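You operate a simulated robot arm through the tools that you are given. There is no shell and no other tool.

You are at the controls of a simulated robot arm. One attempt, no reset.

## Task
Put things in order on the brick table top. At the end: the orange pot is in the blue handled crate; the beige rubble lump from the brick table top stands where the orange pot stood; the pink number block from the brick table top stands where the beige rubble lump stood; the grey relay from the brick table top stands on top of the red spring foot; whatever was shut is shut again. Leave all else as you found it, and nothing knocked over.

Only the result counts: the job must be done as asked and must still hold three seconds after the hand-in. Knocking over, shifting, dropping, spilling or breaking anything else fails it.

## Robot
A 7-joint arm with a two-finger parallel gripper, fixed in place. Base frame: the origin is on the floor under the middle of its stand, x ahead of it, y to its left, z up; the work surface is at about z = 0.93. Lengths are in m, angles in rad, forces in N, time in s.
With the tool pointing down near the work surface it reaches from about 0.3 to 0.68 m from the base axis. Its first joint turns from -1.152 to 1.152 rad. Payload 1.57 kg.
Tool frame: the origin (TCP) lies between the finger pads and is the grasp point; the fingertips stand 0.03 m ahead of it; z points along the fingers, y is the line along which they close. Largest opening 0.11 m; finger width 0.024, thickness 0.012; the body of the gripper, 0.048 by 0.112 m, starts 0.078 m behind the TCP.
Orientation is that of the tool frame in the base frame, as a unit quaternion [w, x, y, z]. With the fingers straight down and closing along the base's y, the tool's x points along the base's -x, its y along +y and its z along -z.

## Interface
- The arm moves only by the tool servo_tool. Its argument "series" is one flat list of numbers, 7 for each row, row after row: the finger opening in m, from 0 to 0.11, then the shift along the tool's x, y, z in units of 300 mm (1.0 is 300 mm), then the turn, a rotation vector about the tool's x, y, z in units of 90 degrees (1.0 is 90 degrees). In form: [grip, dx, dy, dz, wx, wy, wz, grip, dx, dy, dz, wx, wy, wz, ...]. A call has 1 to 20 rows; each row is the pose to reach, as a shift and turn from the pose commanded when the call began, along the tool's axes at that moment. A call with a number of a shift or a turn outside -1 to 1 is refused whole. Each row takes 0.2 s and may step no farther than 0.05 m and 0.15 rad from the row before; otherwise, or with a gripper value out of range, the whole call is refused. Where a pose cannot be reached the arm comes as near as it can. A force on the tool above 40 N (or 10 N above the force at the start of the call, whichever is more), or a blocked arm, ends the call early, and 0.2 s more pass. The fingers move at their own pace (about 0.108 m/s each) and stop on an object; they squeeze with about 27 N. The grip force told is the motor's: it shows also when the fingers shut on nothing. Time passes only in rows, and 0.2 s behind the last, so rows that repeat a pose let the fingers close. The reply holds the time, the measured pose of the TCP, the force on the tool along the base axes, the opening and the grip force, in the units named above and with some noise, with the torque about the TCP (base axes, N m) and any sound that the robot's microphone picked up.
- Cameras (640 x 400 px; columns grow to the right, rows downward): "scene" is fixed at [0.1665, -0.3982, 1.3934]; the picture's right is [0.74, -0.67, 0.00], its down [-0.44, -0.48, -0.76] and it looks along [0.51, 0.56, -0.65] (base axes); focal length 214 px, centre (320, 200). "wrist" rides on the gripper at [0.07, 0.016, -0.141] in the tool frame; the picture's right is [-0.23, 0.97, 0.00], its down [-0.86, -0.20, -0.48] and it looks along [-0.47, -0.11, 0.88] (tool axes); focal length 222 px, centre (320, 200). There is no depth. A picture from a camera that has moved, and an enlarged one, comes with that camera's place and axes in the base frame and with its lens.
- camera(camera): a new picture of that camera. It takes no simulated time.
- zoom(camera, box): a new picture of the part [left, top, right, bottom] of that camera's present view, enlarged. It takes no simulated time.
- job_done(): hands the job in; it is judged then, once.

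Places have to be worked out from the pictures, the camera data and where the tool is seen. Open the gripper and draw the arm clear of the work before you hand the job in, unless the task says otherwise.

The tools are called after "Call:" as a command line: name --argument value ..., lists and objects as JSON in quotes. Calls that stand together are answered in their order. servo_tool: Moves the arm, as the interface text tells. Its arguments: {"type":"object","properties":{"series":{"type":"array"}},"required":["series"]} The other tools are called the same way: camera (camera) takes a picture; zoom (camera, box) takes an enlarged picture of a part of a camera's view; job_done () hands the job in.

At the start:

```text
clock: 0.0
tool_pos: [0.3511, 0.0826, 1.3119]
orientation: [0.0, 0.0, 1.0, 0.0]
ft_force: [0.3, 0.1, 0.8]
torque: [-0.04, -0.04, -0.02]
gripper_width: 0.1101
finger_force: 0.1
```

scene: 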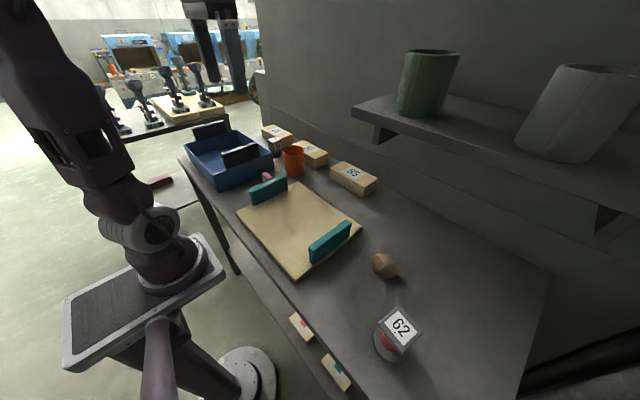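
wrist: 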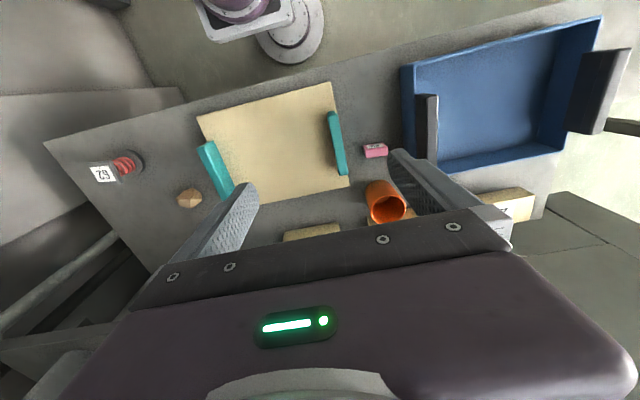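

I start by looking closely at the scene to identify each object.

Call:
zoom --camera "scene" --box '[170, 100, 390, 240]'

Call:
zoom --camera "scene" --box '[270, 230, 470, 400]'

Call:
zoom --camera "wrist" --box '[40, 70, 360, 270]'

Call:
zoom --camera "wrist" --box '[320, 20, 640, 240]'

```text
2.86 times, centred on (280, 170) of scene
camera zoom: at [0.1665, -0.3982, 1.3934], right [0.74, -0.67, 0.0], down [-0.44, -0.48, -0.76], along [0.51, 0.56, -0.65], focal length 613 px, centre (434, 286)
```

zoom: 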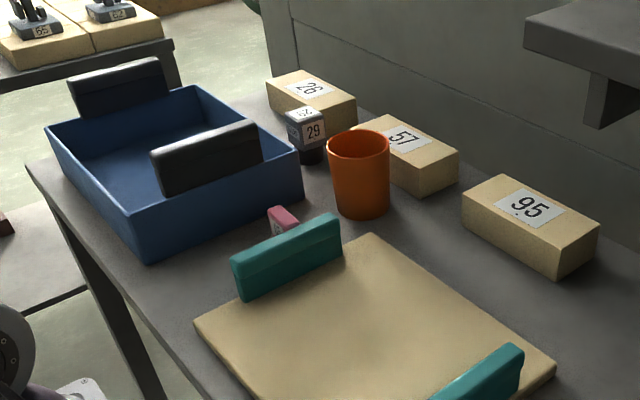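

```text
2.35 times, centred on (370, 315) of scene
camera zoom: at [0.1665, -0.3982, 1.3934], right [0.74, -0.67, 0.0], down [-0.44, -0.48, -0.76], along [0.51, 0.56, -0.65], focal length 505 px, centre (202, -71)
```

zoom: 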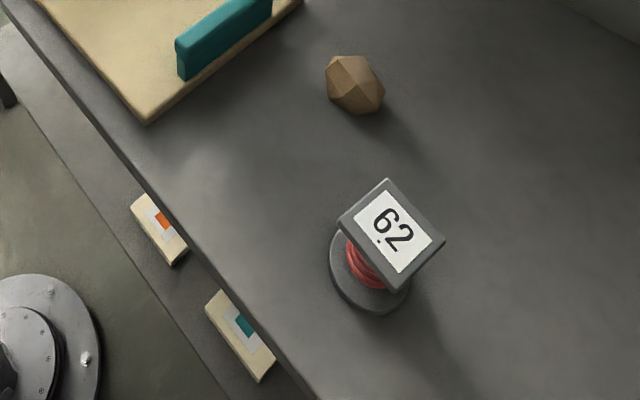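

```text
2.00 times, centred on (200, 170) of wrist
camera zoom: at [0.2812, 0.0991, 1.4545], right [0.23, 0.97, 0.0], down [0.86, -0.2, 0.48], along [0.47, -0.11, -0.88], focal length 444 px, centre (560, 260)
```

zoom: 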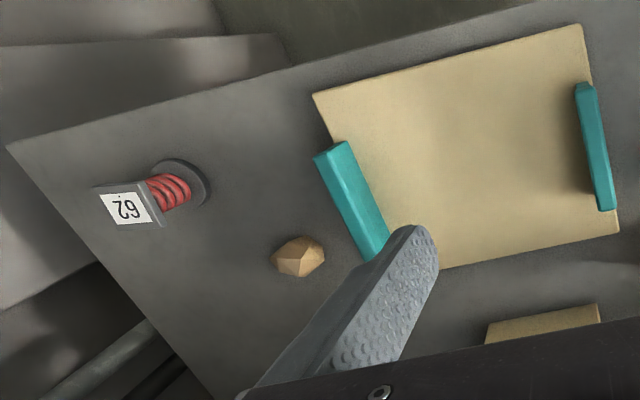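

```text
1.82 times, centred on (480, 130) of wrist
camera zoom: at [0.2812, 0.0991, 1.4545], right [0.23, 0.97, 0.0], down [0.86, -0.2, 0.48], along [0.47, -0.11, -0.88], focal length 404 px, centre (29, 327)
```

zoom: 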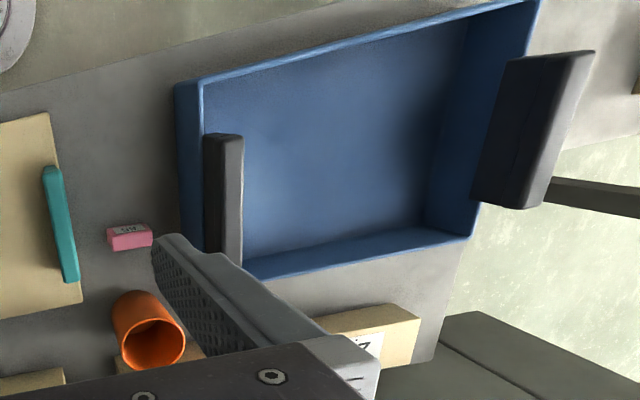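

The relay (29) stands at the far left near the crate, the spring foot (62) is at the right, and the pot, pink block and lump are all in view. I move the hand towards the relay side at a safe height to look down on that area.

Call:
servo_tool --series '[0.11, -0.08, 0.12, 0.02, 0, 0, 0, 0.11, -0.16, 0.24, 0.04, 0, 0, 0, 0.11, -0.24, 0.36, 0.06, 0, 0, 0, 0.11, -0.32, 0.48, 0.08, 0, 0, 0, 0.11, -0.38, 0.6, 0.1, 0, 0, 0, 0.11, -0.4, 0.7, 0.12, 0, 0, 0]'

```text
clock: 1.4
tool_pos: [0.4516, 0.2622, 1.2736]
orientation: [0.003, 0.0, 1.0, 0.002]
ft_force: [0.0, 0.2, -0.7]
torque: [0.01, -0.04, 0.0]
gripper_width: 0.1099
finger_force: 0.0
out of reach, approached as far as the arm can: row 5, 6
```

The arm hit a reach limit at this height; I check what the wrist camera sees here.

Call:
camera --camera "wrist"

Call:
camera --camera "scene"

```text
taken
camera wrist: at [0.3807, 0.2779, 1.4146], right [0.23, 0.97, 0.01], down [0.85, -0.2, 0.48], along [0.47, -0.1, -0.88], focal length 222 px, centre (320, 200)
```

wrist: 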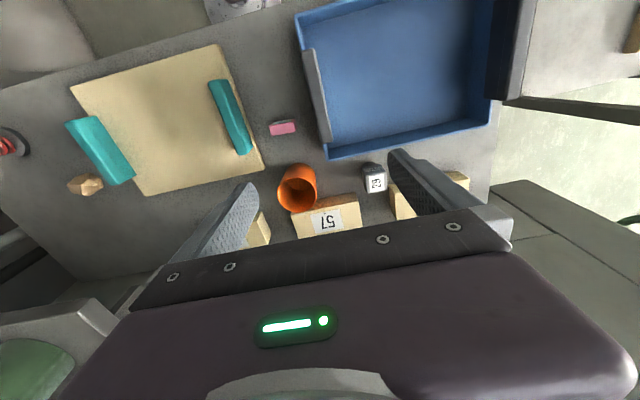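

```text
taken
```

scene: 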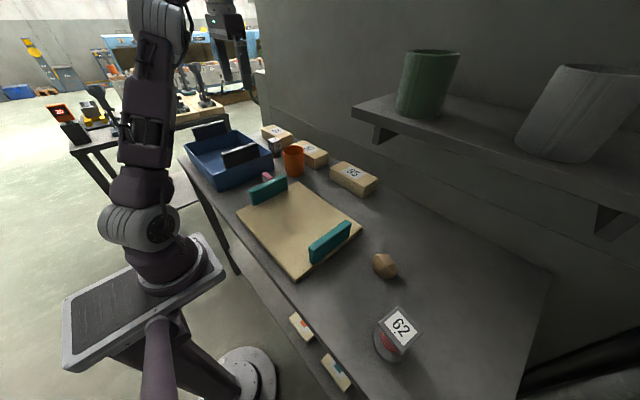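

Now the relay, pot, pink block, crate and boxes are all seen from above. I zoom in for measurements.

Call:
zoom --camera "wrist" --box '[250, 100, 410, 200]'

Call:
zoom --camera "wrist" --box '[270, 140, 430, 240]'

Call:
zoom --camera "wrist" --box '[280, 0, 520, 150]'

```text
4.00 times, centred on (330, 150) of wrist
camera zoom: at [0.3807, 0.2779, 1.4146], right [0.23, 0.97, 0.01], down [0.85, -0.2, 0.48], along [0.47, -0.1, -0.88], focal length 888 px, centre (280, 400)
```

zoom: 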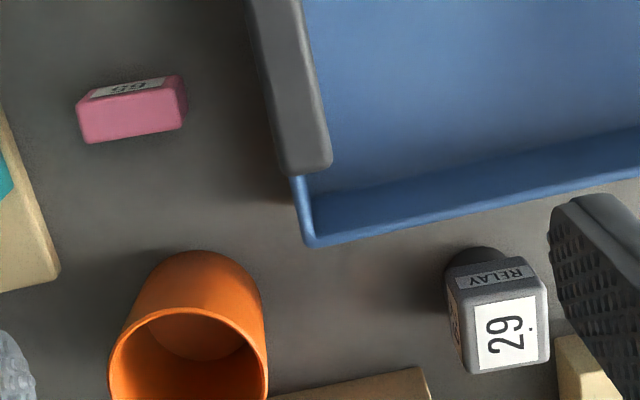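

```text
4.00 times, centred on (350, 190) of wrist
camera zoom: at [0.3807, 0.2779, 1.4146], right [0.23, 0.97, 0.01], down [0.85, -0.2, 0.48], along [0.47, -0.1, -0.88], focal length 888 px, centre (200, 240)
```

zoom: 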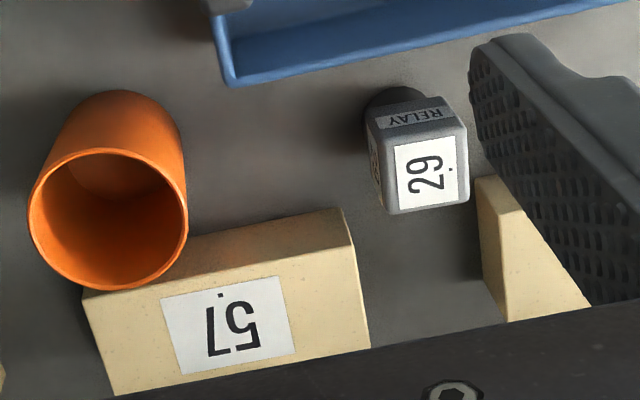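

```text
2.67 times, centred on (400, 75) of wrist
camera zoom: at [0.3807, 0.2779, 1.4146], right [0.23, 0.97, 0.01], down [0.85, -0.2, 0.48], along [0.47, -0.1, -0.88], focal length 592 px, centre (107, 533)
```

zoom: 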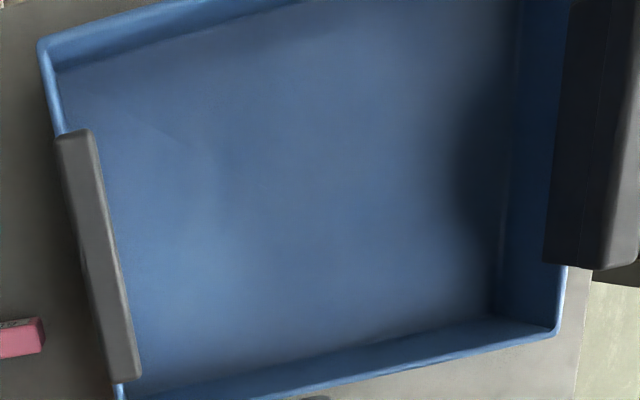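

I take high-zoom scene views of the relay, pot, pink block and spring foot for triangulation.

Call:
zoom --camera "scene" --box '[240, 120, 336, 180]'

Call:
zoom --camera "scene" --box '[240, 140, 320, 190]'

Call:
zoom --camera "scene" --box '[350, 290, 446, 370]'

Call:
zoom --camera "scene" --box '[350, 240, 414, 290]'

```text
6.67 times, centred on (288, 150) of scene
camera zoom: at [0.1665, -0.3983, 1.3933], right [0.74, -0.67, 0.0], down [-0.44, -0.48, -0.76], along [0.51, 0.56, -0.65], focal length 1430 px, centre (533, 533)
```

zoom: 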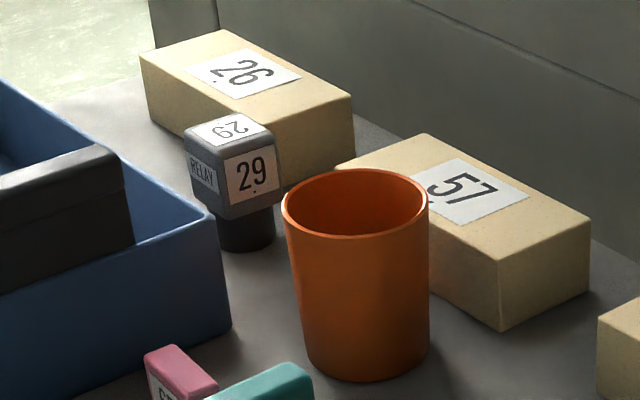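

```text
8.00 times, centred on (280, 165) of scene
camera zoom: at [0.1665, -0.3983, 1.3933], right [0.74, -0.67, 0.0], down [-0.44, -0.48, -0.76], along [0.51, 0.56, -0.65], focal length 1716 px, centre (640, 480)
```

zoom: 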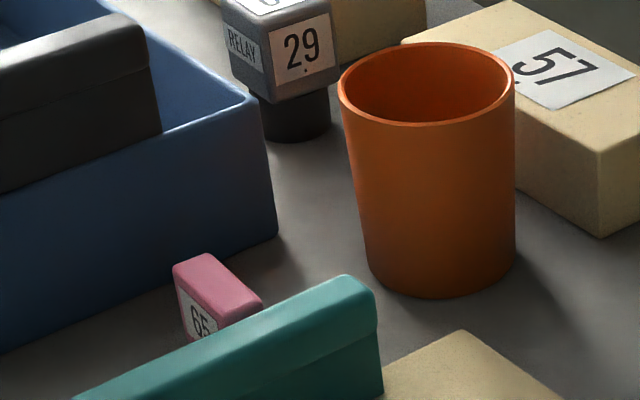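

```text
5.00 times, centred on (398, 330) of scene
camera zoom: at [0.1665, -0.3983, 1.3933], right [0.74, -0.67, 0.0], down [-0.44, -0.48, -0.76], along [0.51, 0.56, -0.65], focal length 1072 px, centre (-70, -450)
```

zoom: 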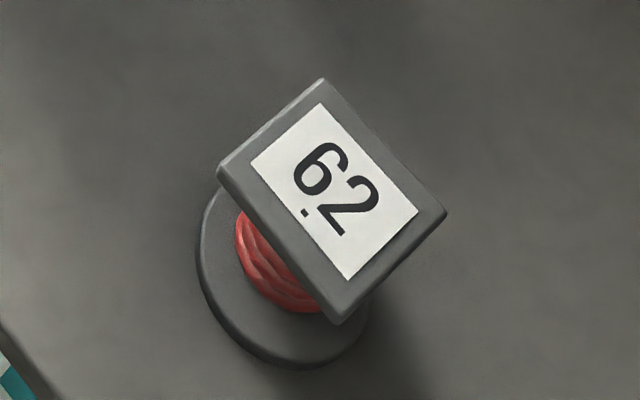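

```text
8.00 times, centred on (382, 265) of scene
camera zoom: at [0.1665, -0.3983, 1.3933], right [0.74, -0.67, 0.0], down [-0.44, -0.48, -0.76], along [0.51, 0.56, -0.65], focal length 1716 px, centre (-176, -320)
```

zoom: 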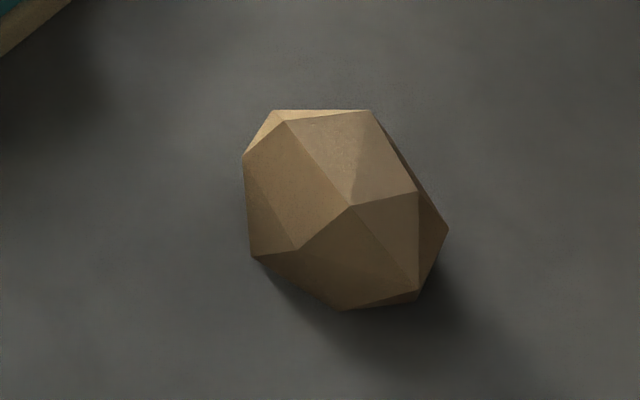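

Relay top is at about [0.588, 0.349, 1.00], pot axis at about [0.568, 0.190] with rim at z≈1.025, almost touching box 57; so the pot must be gripped along y. I move back toward above the pot, a bit lower, and check how the commands are referenced.

Call:
servo_tool --series '[0.11, -0.03, -0.1, 0.08, 0, 0, 0, 0.11, -0.06, -0.2, 0.16, 0, 0, 0, 0.11, -0.0963, -0.3087, 0.253, 0, 0, 0, 0.11, -0.0963, -0.3087, 0.253, 0, 0, 0]'

```text
clock: 2.4
tool_pos: [0.4814, 0.1704, 1.2011]
orientation: [0.0, -0.001, 1.0, -0.001]
ft_force: [0.2, 0.1, -0.7]
torque: [0.0, -0.01, 0.01]
gripper_width: 0.1099
finger_force: 0.0
```

Commands are referenced to the reached pose, good. Now I move over the pot at TCP z ≈ 1.10 (fingertips above the rim) and look.

Call:
servo_tool --series '[0.11, -0.1, 0.02, 0.08, 0, 0, 0, 0.11, -0.2, 0.04, 0.16, 0, 0, 0, 0.11, -0.29, 0.065, 0.25, 0, 0, 0, 0.11, -0.29, 0.065, 0.333, 0, 0, 0, 0.11, -0.29, 0.065, 0.333, 0, 0, 0]'

Call:
camera --camera "wrist"

Call:
zoom --camera "scene" --box '[230, 90, 358, 190]'

```text
clock: 3.6
tool_pos: [0.567, 0.1925, 1.1035]
orientation: [-0.001, 0.0, 1.0, 0.0]
ft_force: [0.6, -0.1, -1.0]
torque: [0.02, 0.0, -0.01]
gripper_width: 0.11
finger_force: 0.0
```

```text
taken
camera wrist: at [0.4973, 0.2072, 1.2452], right [0.23, 0.97, 0.0], down [0.85, -0.2, 0.48], along [0.47, -0.11, -0.88], focal length 222 px, centre (320, 200)
```

wrist: 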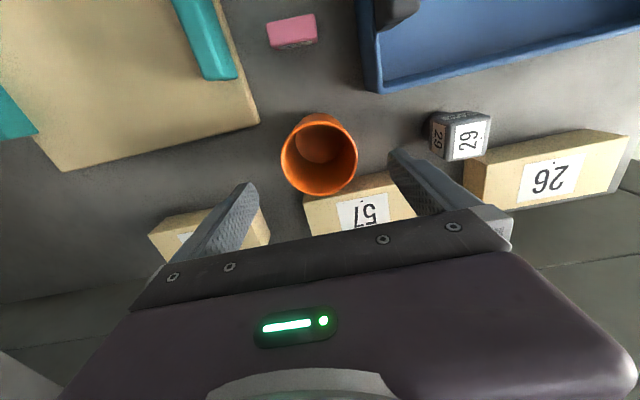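

```text
4.00 times, centred on (294, 140) of scene
camera zoom: at [0.1665, -0.3982, 1.3934], right [0.74, -0.67, 0.0], down [-0.44, -0.48, -0.76], along [0.51, 0.56, -0.65], focal length 858 px, centre (424, 440)
```

zoom: 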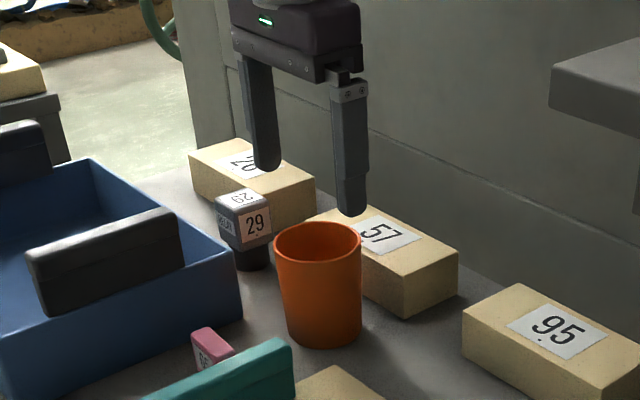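

The view from here is good; I zoom to refine pot, relay and pink positions.

Call:
zoom --camera "wrist" --box '[240, 90, 400, 215]'

Call:
zoom --camera "wrist" --box '[380, 80, 540, 205]'

Call:
zoom --camera "wrist" --box '[240, 0, 400, 100]'

```text
3.20 times, centred on (320, 152) of wrist
camera zoom: at [0.4973, 0.2072, 1.2452], right [0.23, 0.97, 0.0], down [0.85, -0.2, 0.48], along [0.47, -0.11, -0.88], focal length 711 px, centre (320, 352)
```

zoom: 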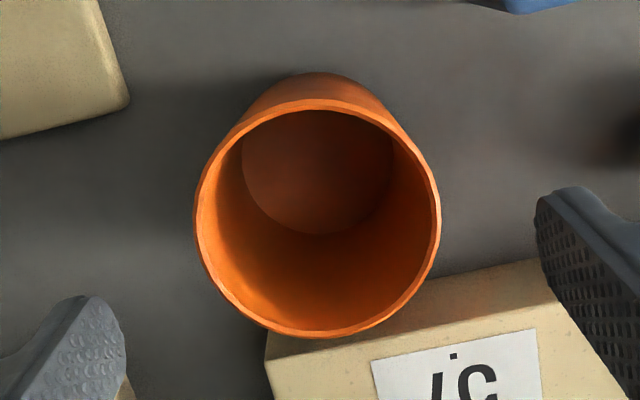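

```text
3.20 times, centred on (460, 142) of wrist
camera zoom: at [0.4973, 0.2072, 1.2452], right [0.23, 0.97, 0.0], down [0.85, -0.2, 0.48], along [0.47, -0.11, -0.88], focal length 711 px, centre (-128, 384)
```

zoom: 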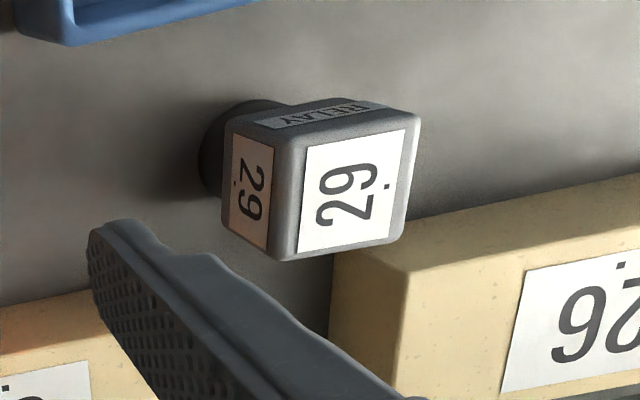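

```text
4.00 times, centred on (320, 50) of wrist
camera zoom: at [0.4973, 0.2072, 1.2452], right [0.23, 0.97, 0.0], down [0.85, -0.2, 0.48], along [0.47, -0.11, -0.88], focal length 888 px, centre (320, 800)
```

zoom: 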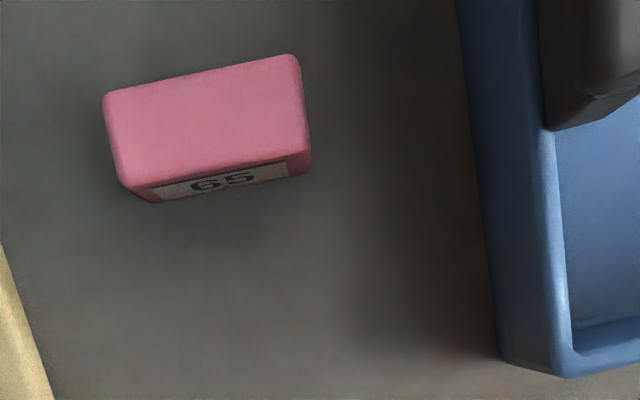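

Pot axis is at about [0.569, 0.191], empty, and the fingers straddle it along y with clearance on both sides. I descend to TCP z ≈ 0.985 with fingers open.

Call:
servo_tool --series '[0.11, -0.005, -0.005, 0.1, 0, 0, 0, 0.11, -0.005, -0.005, 0.2, 0, 0, 0, 0.11, -0.005, -0.005, 0.3, 0, 0, 0, 0.11, -0.005, -0.005, 0.39, 0, 0, 0, 0.11, -0.005, -0.005, 0.39, 0, 0, 0]'

Call:
zoom --camera "scene" --box '[230, 100, 358, 200]'

```text
clock: 4.8
tool_pos: [0.568, 0.1898, 0.9853]
orientation: [0.0, 0.0, 1.0, 0.0]
ft_force: [-0.6, 0.6, 0.8]
torque: [0.01, 0.0, -0.01]
gripper_width: 0.1101
finger_force: 0.1
```

```text
4.00 times, centred on (294, 150) of scene
camera zoom: at [0.1665, -0.3982, 1.3934], right [0.74, -0.67, 0.0], down [-0.44, -0.48, -0.76], along [0.51, 0.56, -0.65], focal length 858 px, centre (424, 400)
```

zoom: 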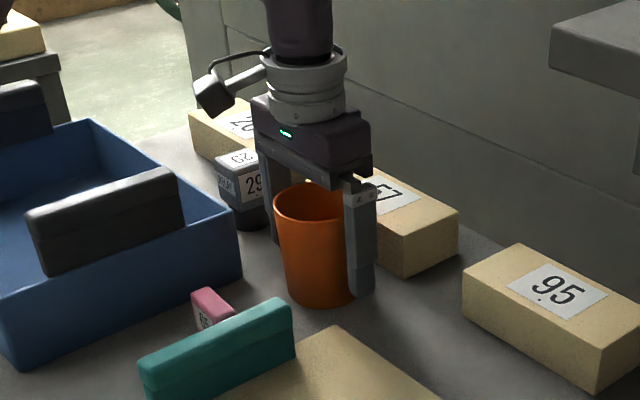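

The fingers are either side of the pot. I close on it and hold.

Call:
servo_tool --series '[0.06, 0, 0, 0, 0, 0, 0, 0.06, 0, 0, 0, 0, 0, 0, 0.06, 0, 0, 0, 0, 0, 0, 0.06, 0, 0, 0, 0, 0, 0]'

```text
clock: 5.8
tool_pos: [0.5694, 0.189, 0.9862]
orientation: [-0.001, 0.0, 1.0, 0.0]
ft_force: [0.7, -0.1, 0.1]
torque: [0.01, 0.01, 0.01]
gripper_width: 0.0771
finger_force: 26.7
```

Pot gripped at width 0.077. I lift it straight up by about 0.125 m, gently at first.

Call:
servo_tool --series '[0.06, 0, 0, -0.03, 0, 0, 0, 0.06, 0, 0, -0.1, 0, 0, 0, 0.06, 0, 0, -0.2, 0, 0, 0, 0.06, 0, 0, -0.3, 0, 0, 0, 0.06, 0, 0, -0.417, 0, 0, 0, 0.06, 0, 0, -0.417, 0, 0, 0]'

Call:
zoom --camera "scene" --box '[180, 80, 372, 200]'

Call:
camera --camera "wrist"

```text
clock: 7.2
tool_pos: [0.5688, 0.1884, 1.1117]
orientation: [0.0, 0.001, 1.0, 0.0]
ft_force: [0.0, -0.8, -1.2]
torque: [0.02, 0.04, 0.01]
gripper_width: 0.0766
finger_force: 27.2
```

```text
3.33 times, centred on (276, 140) of scene
camera zoom: at [0.1666, -0.3982, 1.3934], right [0.74, -0.67, 0.0], down [-0.44, -0.48, -0.76], along [0.51, 0.56, -0.65], focal length 715 px, centre (467, 400)
```

zoom: 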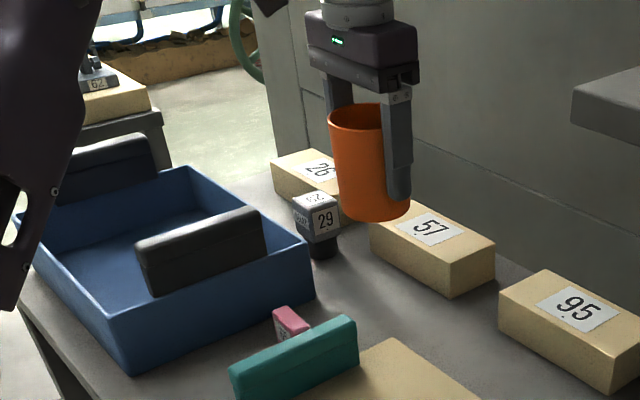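

```text
taken
camera wrist: at [0.4993, 0.2039, 1.2537], right [0.23, 0.97, 0.0], down [0.86, -0.2, 0.48], along [0.47, -0.11, -0.88], focal length 222 px, centre (320, 200)
```

wrist: 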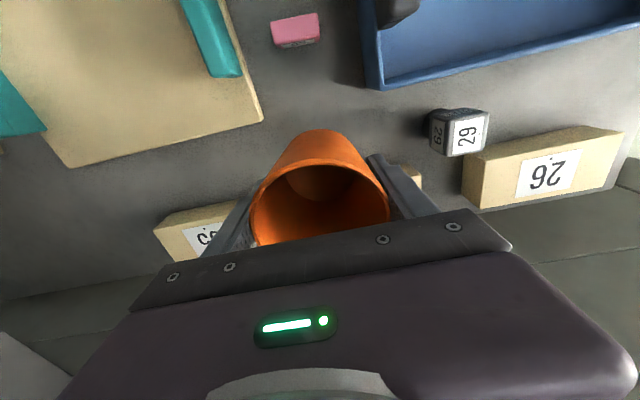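

The pot is held clear and upright. I carry it around the crate's right rear corner (avoiding the black handle) to above the crate's interior at about [0.42, 0.38].

Call:
servo_tool --series '[0.06, 0.04, 0.11, -0.02, 0, 0, 0, 0.06, 0.08, 0.22, -0.043, 0, 0, 0, 0.06, 0.13, 0.34, -0.043, 0, 0, 0, 0.06, 0.24, 0.44, -0.043, 0, 0, 0, 0.06, 0.35, 0.54, -0.043, 0, 0, 0, 0.06, 0.46, 0.62, -0.043, 0, 0, 0, 0.06, 0.497, 0.65, -0.043, 0, 0, 0, 0.06, 0.497, 0.65, -0.043, 0, 0, 0]'

Call:
zoom --camera "scene" --box '[160, 60, 352, 200]'

Call:
camera --camera "wrist"

```text
clock: 9.0
tool_pos: [0.4202, 0.3841, 1.1258]
orientation: [0.0, 0.001, 1.0, -0.001]
ft_force: [0.0, -0.2, -1.6]
torque: [0.02, 0.03, 0.01]
gripper_width: 0.0768
finger_force: 27.0
```

```text
2.86 times, centred on (256, 130) of scene
camera zoom: at [0.1666, -0.3982, 1.3934], right [0.74, -0.67, 0.0], down [-0.44, -0.48, -0.76], along [0.51, 0.56, -0.65], focal length 613 px, centre (503, 400)
```

zoom: 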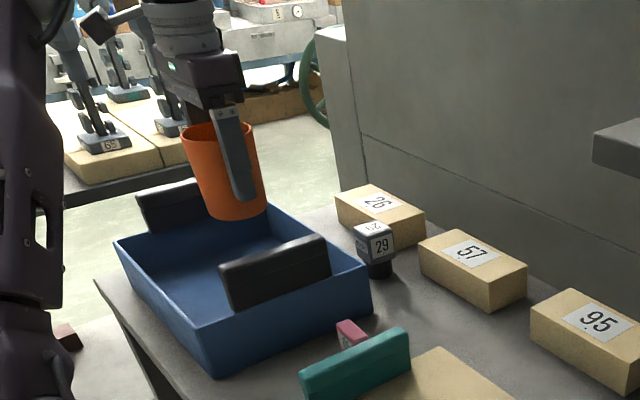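

```text
taken
camera wrist: at [0.3512, 0.3999, 1.2677], right [0.23, 0.97, 0.0], down [0.86, -0.2, 0.48], along [0.47, -0.11, -0.88], focal length 222 px, centre (320, 200)
```

wrist: 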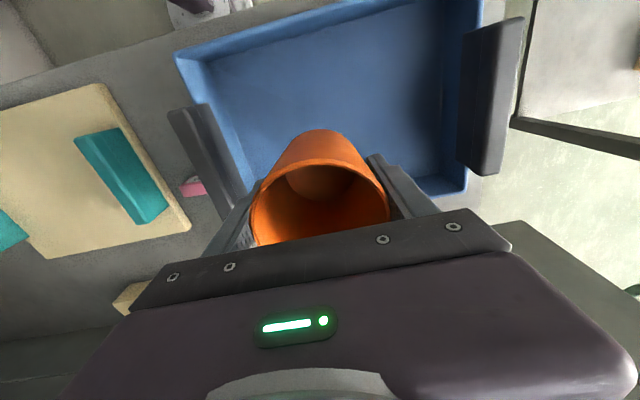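

The pot is above the empty crate interior. I lower it to just above the crate floor.

Call:
servo_tool --series '[0.06, 0, 0, 0.1, 0, 0, 0, 0.06, 0, 0, 0.2, 0, 0, 0, 0.06, 0, 0, 0.3, 0, 0, 0, 0.06, 0, 0, 0.38, 0, 0, 0, 0.06, 0, 0, 0.405, 0, 0, 0, 0.06, 0, 0, 0.405, 0, 0, 0]'

Call:
camera --camera "wrist"

```text
clock: 10.4
tool_pos: [0.4196, 0.3827, 1.0013]
orientation: [0.0, 0.0, 1.0, 0.0]
ft_force: [-0.3, -0.7, -1.0]
torque: [0.02, 0.0, -0.02]
gripper_width: 0.0766
finger_force: 26.8
```

```text
taken
camera wrist: at [0.3502, 0.3989, 1.1429], right [0.23, 0.97, 0.0], down [0.86, -0.2, 0.48], along [0.47, -0.11, -0.88], focal length 222 px, centre (320, 200)
```

wrist: 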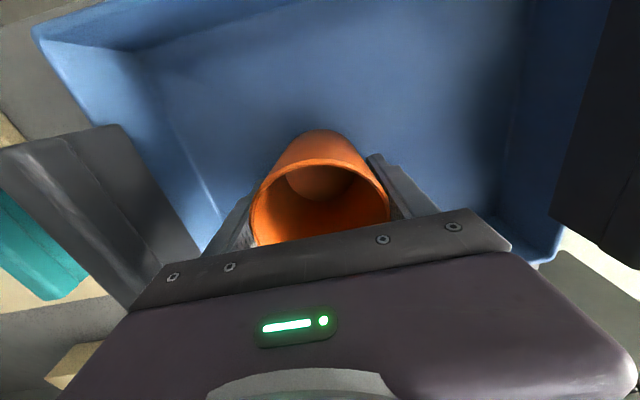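

No contact yet (force ≈ -1 N). I creep down in 1.5 mm steps until the pot touches the crate floor.

Call:
servo_tool --series '[0.06, 0, 0, 0.007, 0, 0, 0, 0.06, 0, 0, 0.014, 0, 0, 0, 0.06, 0, 0, 0.02, 0, 0, 0, 0.06, 0, 0, 0.02, 0, 0, 0]'

```text
clock: 11.4
tool_pos: [0.4188, 0.3829, 0.995]
orientation: [0.0, 0.0, 1.0, 0.0]
ft_force: [0.5, 0.4, 7.6]
torque: [0.05, 0.01, -0.08]
gripper_width: 0.0738
finger_force: 26.6
```

Contact felt (about +8 N), so the pot is on the crate floor. I open the fingers, then rise straight up.

Call:
servo_tool --series '[0.08, 0, 0, 0, 0, 0, 0, 0.1, 0, 0, 0, 0, 0, 0, 0.11, 0, 0, 0, 0, 0, 0, 0.11, 0, 0, 0, 0, 0, 0, 0.11, 0, 0, -0.06, 0, 0, 0, 0.11, 0, 0, -0.16, 0, 0, 0, 0.11, 0, 0, -0.28, 0, 0, 0, 0.11, 0, 0, -0.42, 0, 0, 0, 0.11, 0, 0, -0.42, 0, 0, 0]'

Call:
camera --camera "wrist"

Call:
camera --camera "scene"

```text
clock: 13.4
tool_pos: [0.4197, 0.3813, 1.1192]
orientation: [0.001, 0.0, 1.0, 0.0]
ft_force: [0.0, 0.0, 0.1]
torque: [-0.01, 0.01, 0.02]
gripper_width: 0.1102
finger_force: 0.2
```

```text
taken
camera wrist: at [0.3492, 0.3967, 1.2627], right [0.23, 0.97, 0.0], down [0.85, -0.2, 0.48], along [0.47, -0.11, -0.88], focal length 222 px, centre (320, 200)
```

wrist: 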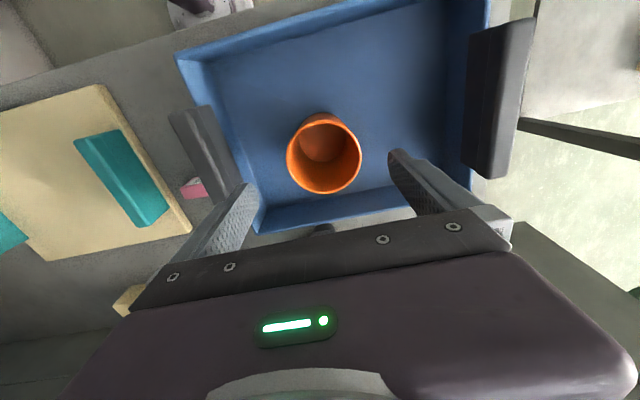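

```text
taken
```

scene: 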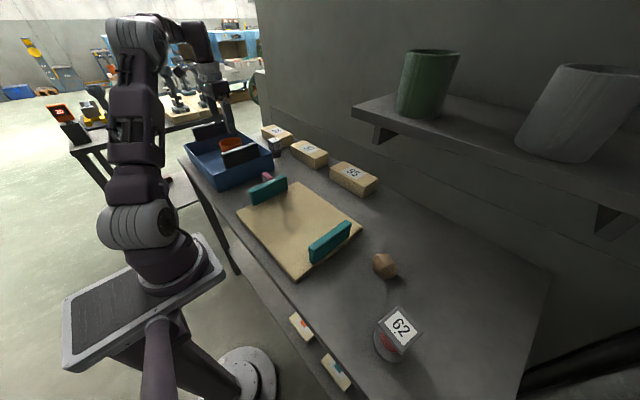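

The pot now stands upright in the crate. Next is the relay (centre ≈ [0.591, 0.352], body ≈ 42 mm, at the reach limit), so I'll grip it along x with the hand tilted outward in y. First I yaw the hand by about 88° in place above the crate.

Call:
servo_tool --series '[0.09, 0, 0, -0.01, 0, 0, -0.09, 0.08, 0, 0, -0.02, 0, 0, -0.18, 0.075, 0, 0, -0.03, 0, 0, -0.27, 0.075, 0, 0, -0.03, 0, 0, -0.36, 0.075, 0, 0, -0.03, 0, 0, -0.45, 0.075, 0, 0, -0.03, 0, 0, -0.54, 0.075, 0, 0, -0.03, 0, 0, -0.63, 0.075, 0, 0, -0.03, 0, 0, -0.72, 0.075, 0, 0, -0.03, 0, 0, -0.81, 0.075, 0, 0, -0.03, 0, 0, -0.9, 0.075, 0, 0, -0.03, 0, 0, -0.973, 0.075, 0, 0, -0.03, 0, 0, -0.973]'

Call:
camera --camera "wrist"

```text
clock: 16.0
tool_pos: [0.4201, 0.3841, 1.1306]
orientation: [0.001, -0.693, 0.721, 0.0]
ft_force: [0.6, -0.1, 0.1]
torque: [0.0, 0.0, 0.02]
gripper_width: 0.0752
finger_force: 0.0
```

```text
taken
camera wrist: at [0.4006, 0.3141, 1.2726], right [-0.96, 0.27, 0.0], down [0.23, 0.85, 0.48], along [0.13, 0.46, -0.88], focal length 222 px, centre (320, 200)
```

wrist: 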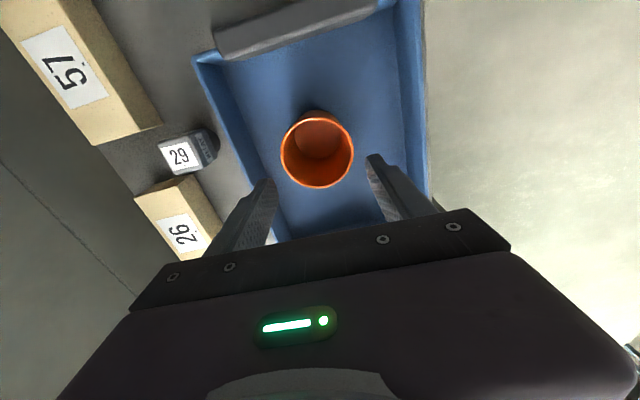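

Yaw done. Now I tilt the hand 0.3 rad so the fingers point outward (+y) while moving to a pre-grasp point back along the tool axis from the relay.

Call:
servo_tool --series '[0.075, 0.039, -0.116, 0.022, 0, -0.0637, 0, 0.075, 0.078, -0.232, 0.06, 0, -0.1273, 0, 0.075, 0.118, -0.347, 0.11, 0, -0.191, 0, 0.075, 0.157, -0.463, 0.16, 0, -0.191, 0, 0.075, 0.196, -0.579, 0.222, 0, -0.191, 0, 0.075, 0.196, -0.579, 0.222, 0, -0.191, 0]'

Call:
camera --camera "wrist"

Call:
zoom --camera "scene" --box '[200, 80, 360, 180]'

```text
clock: 17.4
tool_pos: [0.5923, 0.3181, 1.0624]
orientation: [0.108, -0.685, 0.713, 0.104]
ft_force: [-1.0, 0.1, 0.2]
torque: [-0.01, -0.01, 0.0]
gripper_width: 0.0751
finger_force: 0.2
```

```text
taken
camera wrist: at [0.5709, 0.2097, 1.1781], right [-0.96, 0.26, 0.07], down [0.23, 0.67, 0.71], along [0.14, 0.7, -0.7], focal length 222 px, centre (320, 200)
```

wrist: 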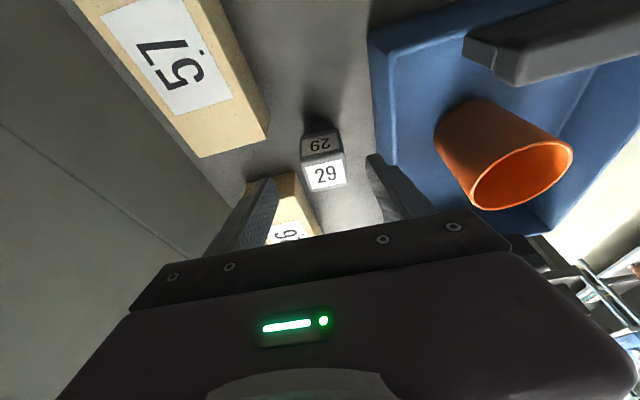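

```text
4.00 times, centred on (280, 130) of scene
camera zoom: at [0.1665, -0.3983, 1.3934], right [0.74, -0.67, 0.0], down [-0.44, -0.48, -0.76], along [0.51, 0.56, -0.65], focal length 858 px, centre (480, 480)
```

zoom: 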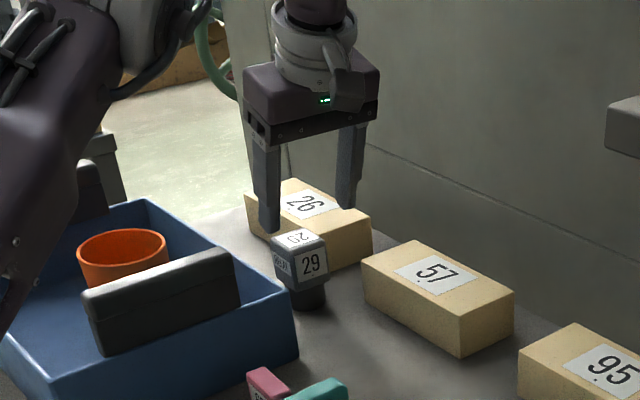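

Pre-grasp reached; the relay appears between the fingers. I zoom to verify alignment.

Call:
zoom --camera "wrist" --box '[240, 100, 400, 225]'

```text
3.20 times, centred on (320, 162) of wrist
camera zoom: at [0.5709, 0.2097, 1.1781], right [-0.96, 0.26, 0.07], down [0.23, 0.67, 0.71], along [0.14, 0.7, -0.7], focal length 711 px, centre (320, 320)
```

zoom: 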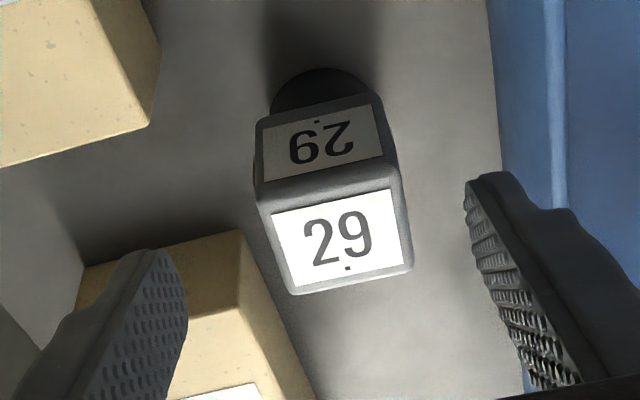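

Relay centre confirmed at about [0.590, 0.353], well centred between the fingers. I advance about 9 cm along the tool axis to straddle the relay's body.

Call:
servo_tool --series '[0.075, 0, 0.008, 0.08, 0, 0, 0, 0.075, -0.003, 0.011, 0.16, 0, 0, 0, 0.075, -0.005, 0.011, 0.24, 0, 0, 0, 0.075, -0.007, 0.011, 0.302, 0, 0, 0, 0.075, -0.007, 0.011, 0.302, 0, 0, 0]'

Call:
camera --camera "wrist"

Call:
zoom --camera "scene" --box '[200, 80, 360, 180]'

```text
clock: 18.6
tool_pos: [0.5876, 0.3462, 0.9774]
orientation: [0.109, -0.684, 0.714, 0.104]
ft_force: [0.3, 0.4, 0.0]
torque: [-0.01, 0.02, -0.02]
gripper_width: 0.0748
finger_force: 0.0
```

```text
taken
camera wrist: at [0.5671, 0.238, 1.0929], right [-0.96, 0.26, 0.07], down [0.23, 0.67, 0.71], along [0.14, 0.7, -0.7], focal length 222 px, centre (320, 200)
```

wrist: 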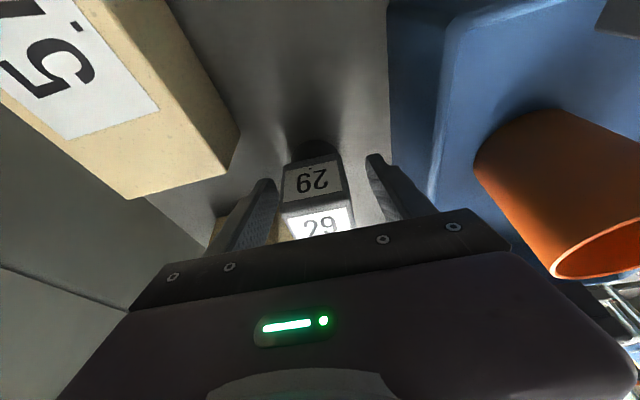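

```text
4.00 times, centred on (280, 130) of scene
camera zoom: at [0.1665, -0.3982, 1.3934], right [0.74, -0.67, 0.0], down [-0.44, -0.48, -0.76], along [0.51, 0.56, -0.65], focal length 858 px, centre (480, 480)
```

zoom: 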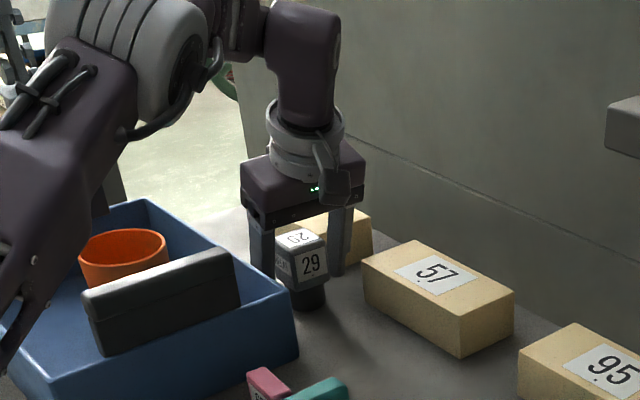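

Fingers straddle the relay's body. I close on it.

Call:
servo_tool --series '[0.055, 0, 0, 0, 0, 0, 0, 0.03, 0, 0, 0, 0, 0, 0, 0.03, 0, 0, 0, 0, 0, 0, 0.03, 0, 0, 0, 0, 0, 0]'

Call:
zoom --camera "wrist" --box '[240, 120, 400, 245]'

```text
clock: 19.6
tool_pos: [0.5888, 0.3471, 0.9766]
orientation: [0.107, -0.685, 0.713, 0.103]
ft_force: [0.6, 0.4, 1.9]
torque: [0.03, -0.08, 0.03]
gripper_width: 0.0433
finger_force: 26.7
```

```text
3.20 times, centred on (320, 182) of wrist
camera zoom: at [0.5671, 0.2379, 1.0933], right [-0.96, 0.26, 0.07], down [0.23, 0.67, 0.71], along [0.14, 0.7, -0.7], focal length 711 px, centre (320, 256)
```

zoom: 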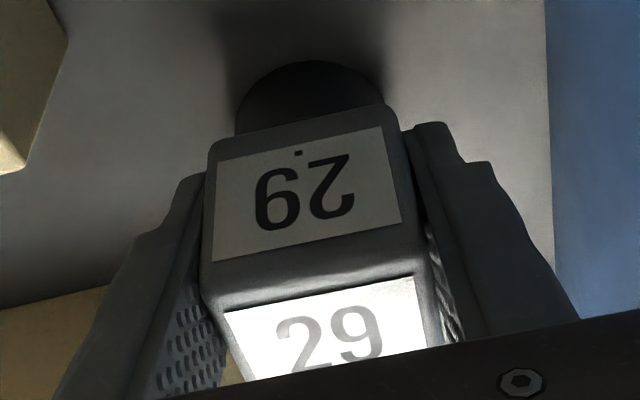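

Relay gripped (width 0.043). I lift it straight up first, then up and inward.

Call:
servo_tool --series '[0.03, -0.006, 0, -0.02, 0, 0, 0, 0.03, -0.0197, 0, -0.0637, 0, 0, 0, 0.03, -0.0493, 0, -0.159, 0, 0, 0, 0.03, -0.0042, -0.0035, -0.295, 0, 0, 0, 0.03, 0.0616, -0.0077, -0.42, 0, 0, 0, 0.03, 0.0616, -0.0077, -0.42, 0, 0, 0]'

Call:
zoom --camera "scene" --box '[200, 80, 360, 180]'

Call:
camera --camera "wrist"

```text
clock: 21.0
tool_pos: [0.5895, 0.2905, 1.0956]
orientation: [0.108, -0.685, 0.713, 0.104]
ft_force: [1.0, -0.7, -1.7]
torque: [-0.01, 0.0, 0.03]
gripper_width: 0.0436
finger_force: 27.3
```

```text
4.00 times, centred on (280, 130) of scene
camera zoom: at [0.1665, -0.3982, 1.3934], right [0.74, -0.67, 0.0], down [-0.44, -0.48, -0.76], along [0.51, 0.56, -0.65], focal length 858 px, centre (480, 480)
```

zoom: 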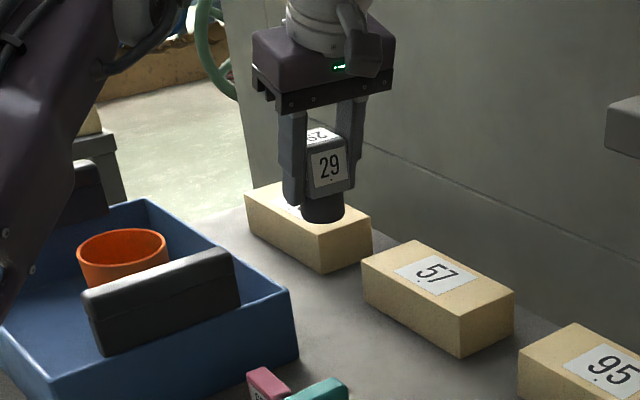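

```text
taken
camera wrist: at [0.5697, 0.182, 1.2104], right [-0.96, 0.26, 0.07], down [0.23, 0.67, 0.71], along [0.14, 0.7, -0.7], focal length 222 px, centre (320, 200)
```

wrist: 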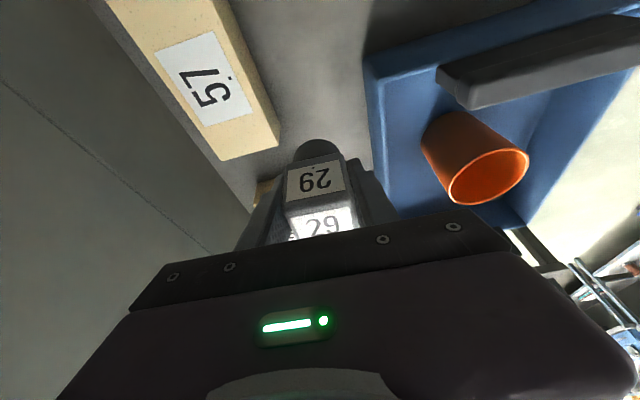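

Relay is lifted, upright, with the hand tilted 0.3 rad relative to it, so I'll keep that tilt and only rotate about the vertical. I carry it toward the middle of the table at z ≈ 1.15 while turning about the vertical by −48°.

Call:
servo_tool --series '[0.03, 0.1116, 0.0655, -0.0583, 0.0198, 0, 0.0639, 0.03, 0.2233, 0.131, -0.1165, 0.0395, 0, 0.1278, 0.03, 0.3349, 0.1965, -0.1748, 0.0593, 0, 0.1916, 0.03, 0.4465, 0.262, -0.233, 0.079, 0, 0.2555, 0.03, 0.5581, 0.3275, -0.2913, 0.0988, 0, 0.3194, 0.03, 0.6698, 0.393, -0.3495, 0.1185, 0, 0.3833, 0.03, 0.7814, 0.4585, -0.4078, 0.1383, 0, 0.4471, 0.03, 0.893, 0.524, -0.466, 0.158, 0, 0.511, 0.03, 0.893, 0.524, -0.466, 0.158, 0, 0.511]'

Call:
camera --camera "scene"

Call:
camera --camera "wrist"

```text
clock: 23.0
tool_pos: [0.4164, 0.0027, 1.1478]
orientation: [0.141, -0.333, 0.931, 0.05]
ft_force: [-0.5, 0.6, -1.0]
torque: [0.04, 0.03, -0.02]
gripper_width: 0.0436
finger_force: 26.8
```

```text
taken
```

scene: 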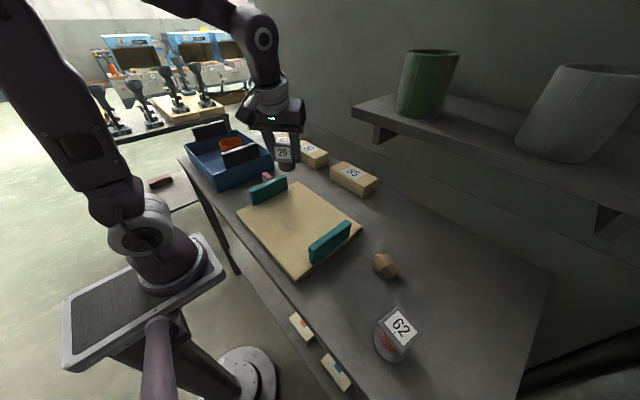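

```text
taken
camera wrist: at [0.3232, -0.0544, 1.2634], right [-0.45, 0.89, 0.07], down [0.65, 0.27, 0.71], along [0.61, 0.36, -0.7], focal length 222 px, centre (320, 200)
```

wrist: 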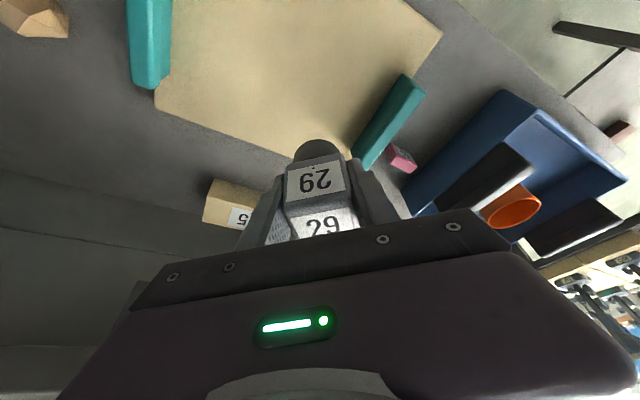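

Still held well. I continue to above the spring foot (plate centre estimate [0.352, −0.389], top z ≈ 1.005), turning another −48° about the vertical.

Call:
servo_tool --series '[0.03, 0.0967, -0.0861, -0.0272, 0.0158, 0, 0.0511, 0.03, 0.1934, -0.1722, -0.0544, 0.0316, 0, 0.1022, 0.03, 0.2901, -0.2583, -0.0816, 0.0474, 0, 0.1533, 0.03, 0.3868, -0.3444, -0.1088, 0.0632, 0, 0.2044, 0.03, 0.4835, -0.4305, -0.136, 0.079, 0, 0.2555, 0.03, 0.5802, -0.5166, -0.1632, 0.0948, 0, 0.3066, 0.03, 0.6769, -0.6027, -0.1904, 0.1106, 0, 0.3577, 0.03, 0.7736, -0.6888, -0.2176, 0.1264, 0, 0.4088, 0.03, 0.8703, -0.7749, -0.2448, 0.1422, 0, 0.4599, 0.03, 0.967, -0.861, -0.272, 0.158, 0, 0.511, 0.03, 0.967, -0.861, -0.272, 0.158, 0, 0.511]'

Call:
camera --camera "scene"

Call:
camera --camera "wrist"

```text
clock: 25.4
tool_pos: [0.3502, -0.3913, 1.1403]
orientation: [0.149, 0.077, 0.986, -0.012]
ft_force: [0.5, 0.5, -0.8]
torque: [0.01, -0.01, 0.01]
gripper_width: 0.0437
finger_force: 27.6
```

```text
taken
```

scene: 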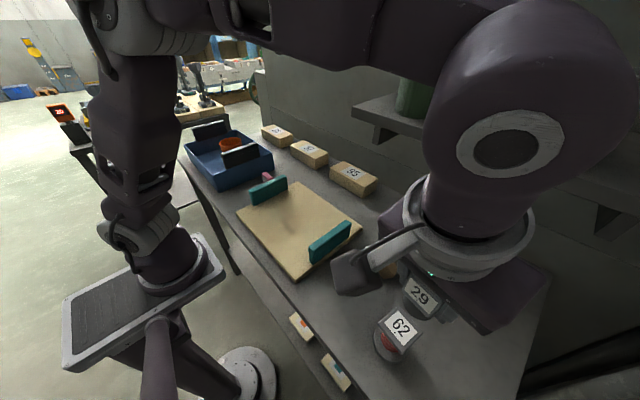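

```text
taken
camera wrist: at [0.245, -0.3601, 1.2556], right [0.36, 0.93, 0.07], down [0.64, -0.3, 0.71], along [0.68, -0.21, -0.7], focal length 222 px, centre (320, 200)
```

wrist: 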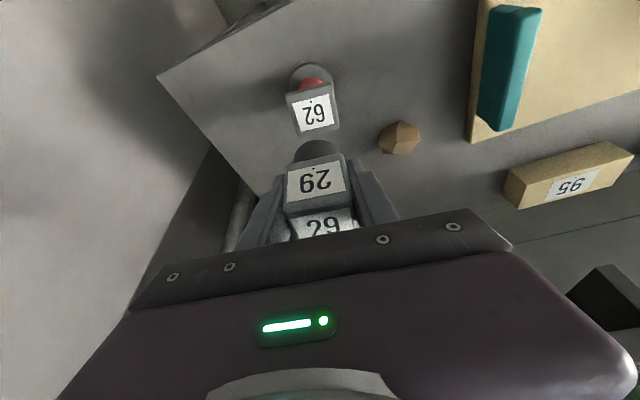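

The plate (62) is visible just ahead of the held relay in the wrist view. I zoom to measure the plate precisely and to see the relay's stem.

Call:
zoom --camera "wrist" --box '[240, 50, 400, 150]'

Call:
zoom --camera "wrist" --box '[240, 120, 400, 245]'

Call:
zoom --camera "scene" --box '[320, 260, 480, 385]'

```text
4.00 times, centred on (320, 100) of wrist
camera zoom: at [0.245, -0.3601, 1.2556], right [0.36, 0.93, 0.07], down [0.64, -0.3, 0.71], along [0.68, -0.21, -0.7], focal length 888 px, centre (320, 600)
```

zoom: 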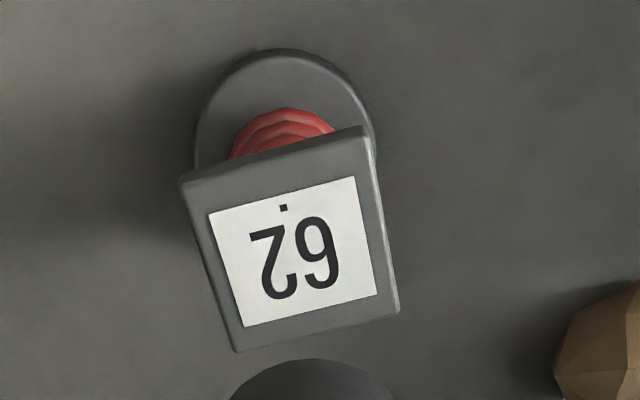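

```text
3.20 times, centred on (320, 182) of wrist
camera zoom: at [0.245, -0.3601, 1.2556], right [0.36, 0.93, 0.07], down [0.64, -0.3, 0.71], along [0.68, -0.21, -0.7], focal length 711 px, centre (320, 256)
```

zoom: 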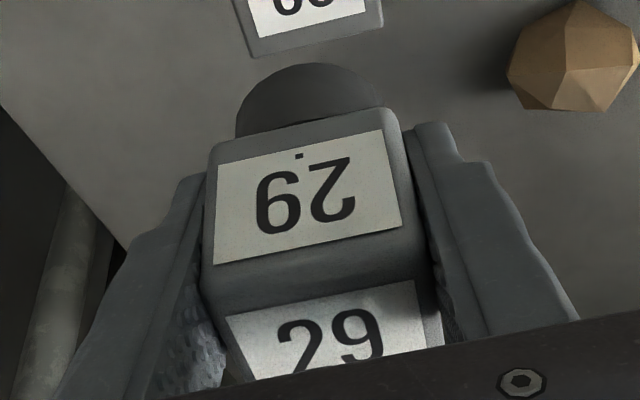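

```text
3.20 times, centred on (400, 322) of scene
camera zoom: at [0.1665, -0.3983, 1.3933], right [0.74, -0.67, 0.0], down [-0.44, -0.48, -0.76], along [0.51, 0.56, -0.65], focal length 686 px, centre (64, -192)
```

zoom: 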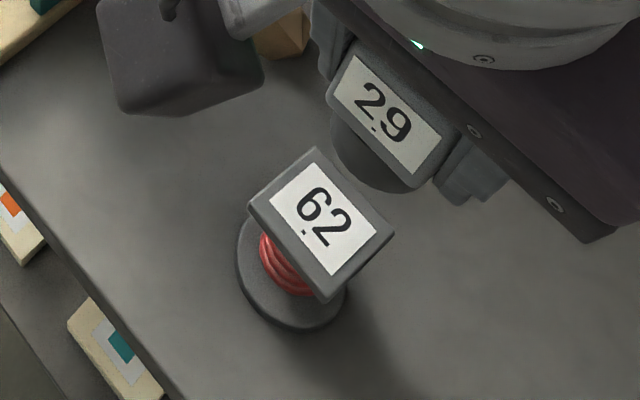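

Plate centre is at [0.3515, −0.391] and the relay's axis at about [0.3535, −0.392], so only a 2 mm correction is needed. I lower the relay about 7.5 cm to just above the plate.

Call:
servo_tool --series '[0.03, 0.0265, 0.002, 0.0617, 0, 0, 0, 0.03, 0.0462, 0.002, 0.1254, 0, 0, 0, 0.03, 0.0659, 0.002, 0.189, 0, 0, 0, 0.03, 0.0807, 0.002, 0.2368, 0, 0, 0, 0.03, 0.0807, 0.002, 0.2368, 0, 0, 0]'

Call:
zoom --camera "wrist" --box '[240, 100, 400, 225]'

Call:
zoom --camera "scene" --box '[340, 280, 468, 380]'

```text
clock: 26.6
tool_pos: [0.348, -0.3896, 1.0657]
orientation: [0.149, 0.075, 0.986, -0.011]
ft_force: [-0.1, -0.4, -1.0]
torque: [0.0, 0.03, 0.0]
gripper_width: 0.0437
finger_force: 27.2
```

```text
3.20 times, centred on (320, 162) of wrist
camera zoom: at [0.2424, -0.3578, 1.1795], right [0.36, 0.93, 0.07], down [0.64, -0.3, 0.71], along [0.68, -0.21, -0.7], focal length 711 px, centre (320, 320)
```

zoom: 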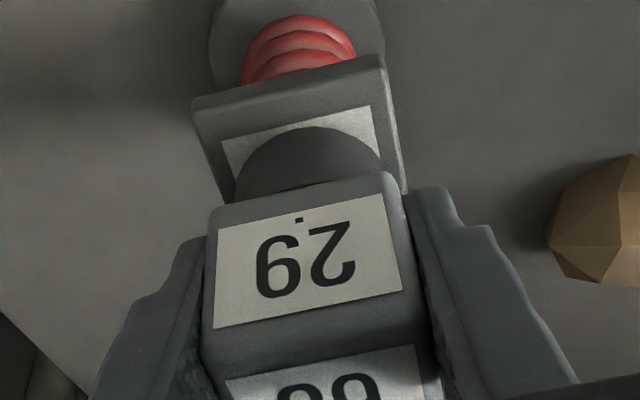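

```text
4.00 times, centred on (404, 330) of scene
camera zoom: at [0.1666, -0.3983, 1.3933], right [0.74, -0.67, 0.0], down [-0.44, -0.48, -0.76], along [0.51, 0.56, -0.65], focal length 858 px, centre (-16, -320)
```

zoom: 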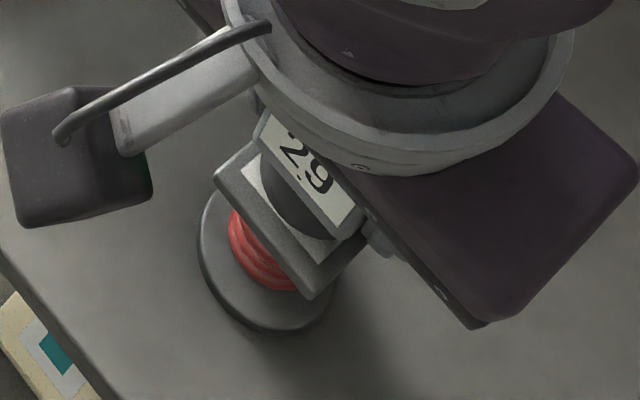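

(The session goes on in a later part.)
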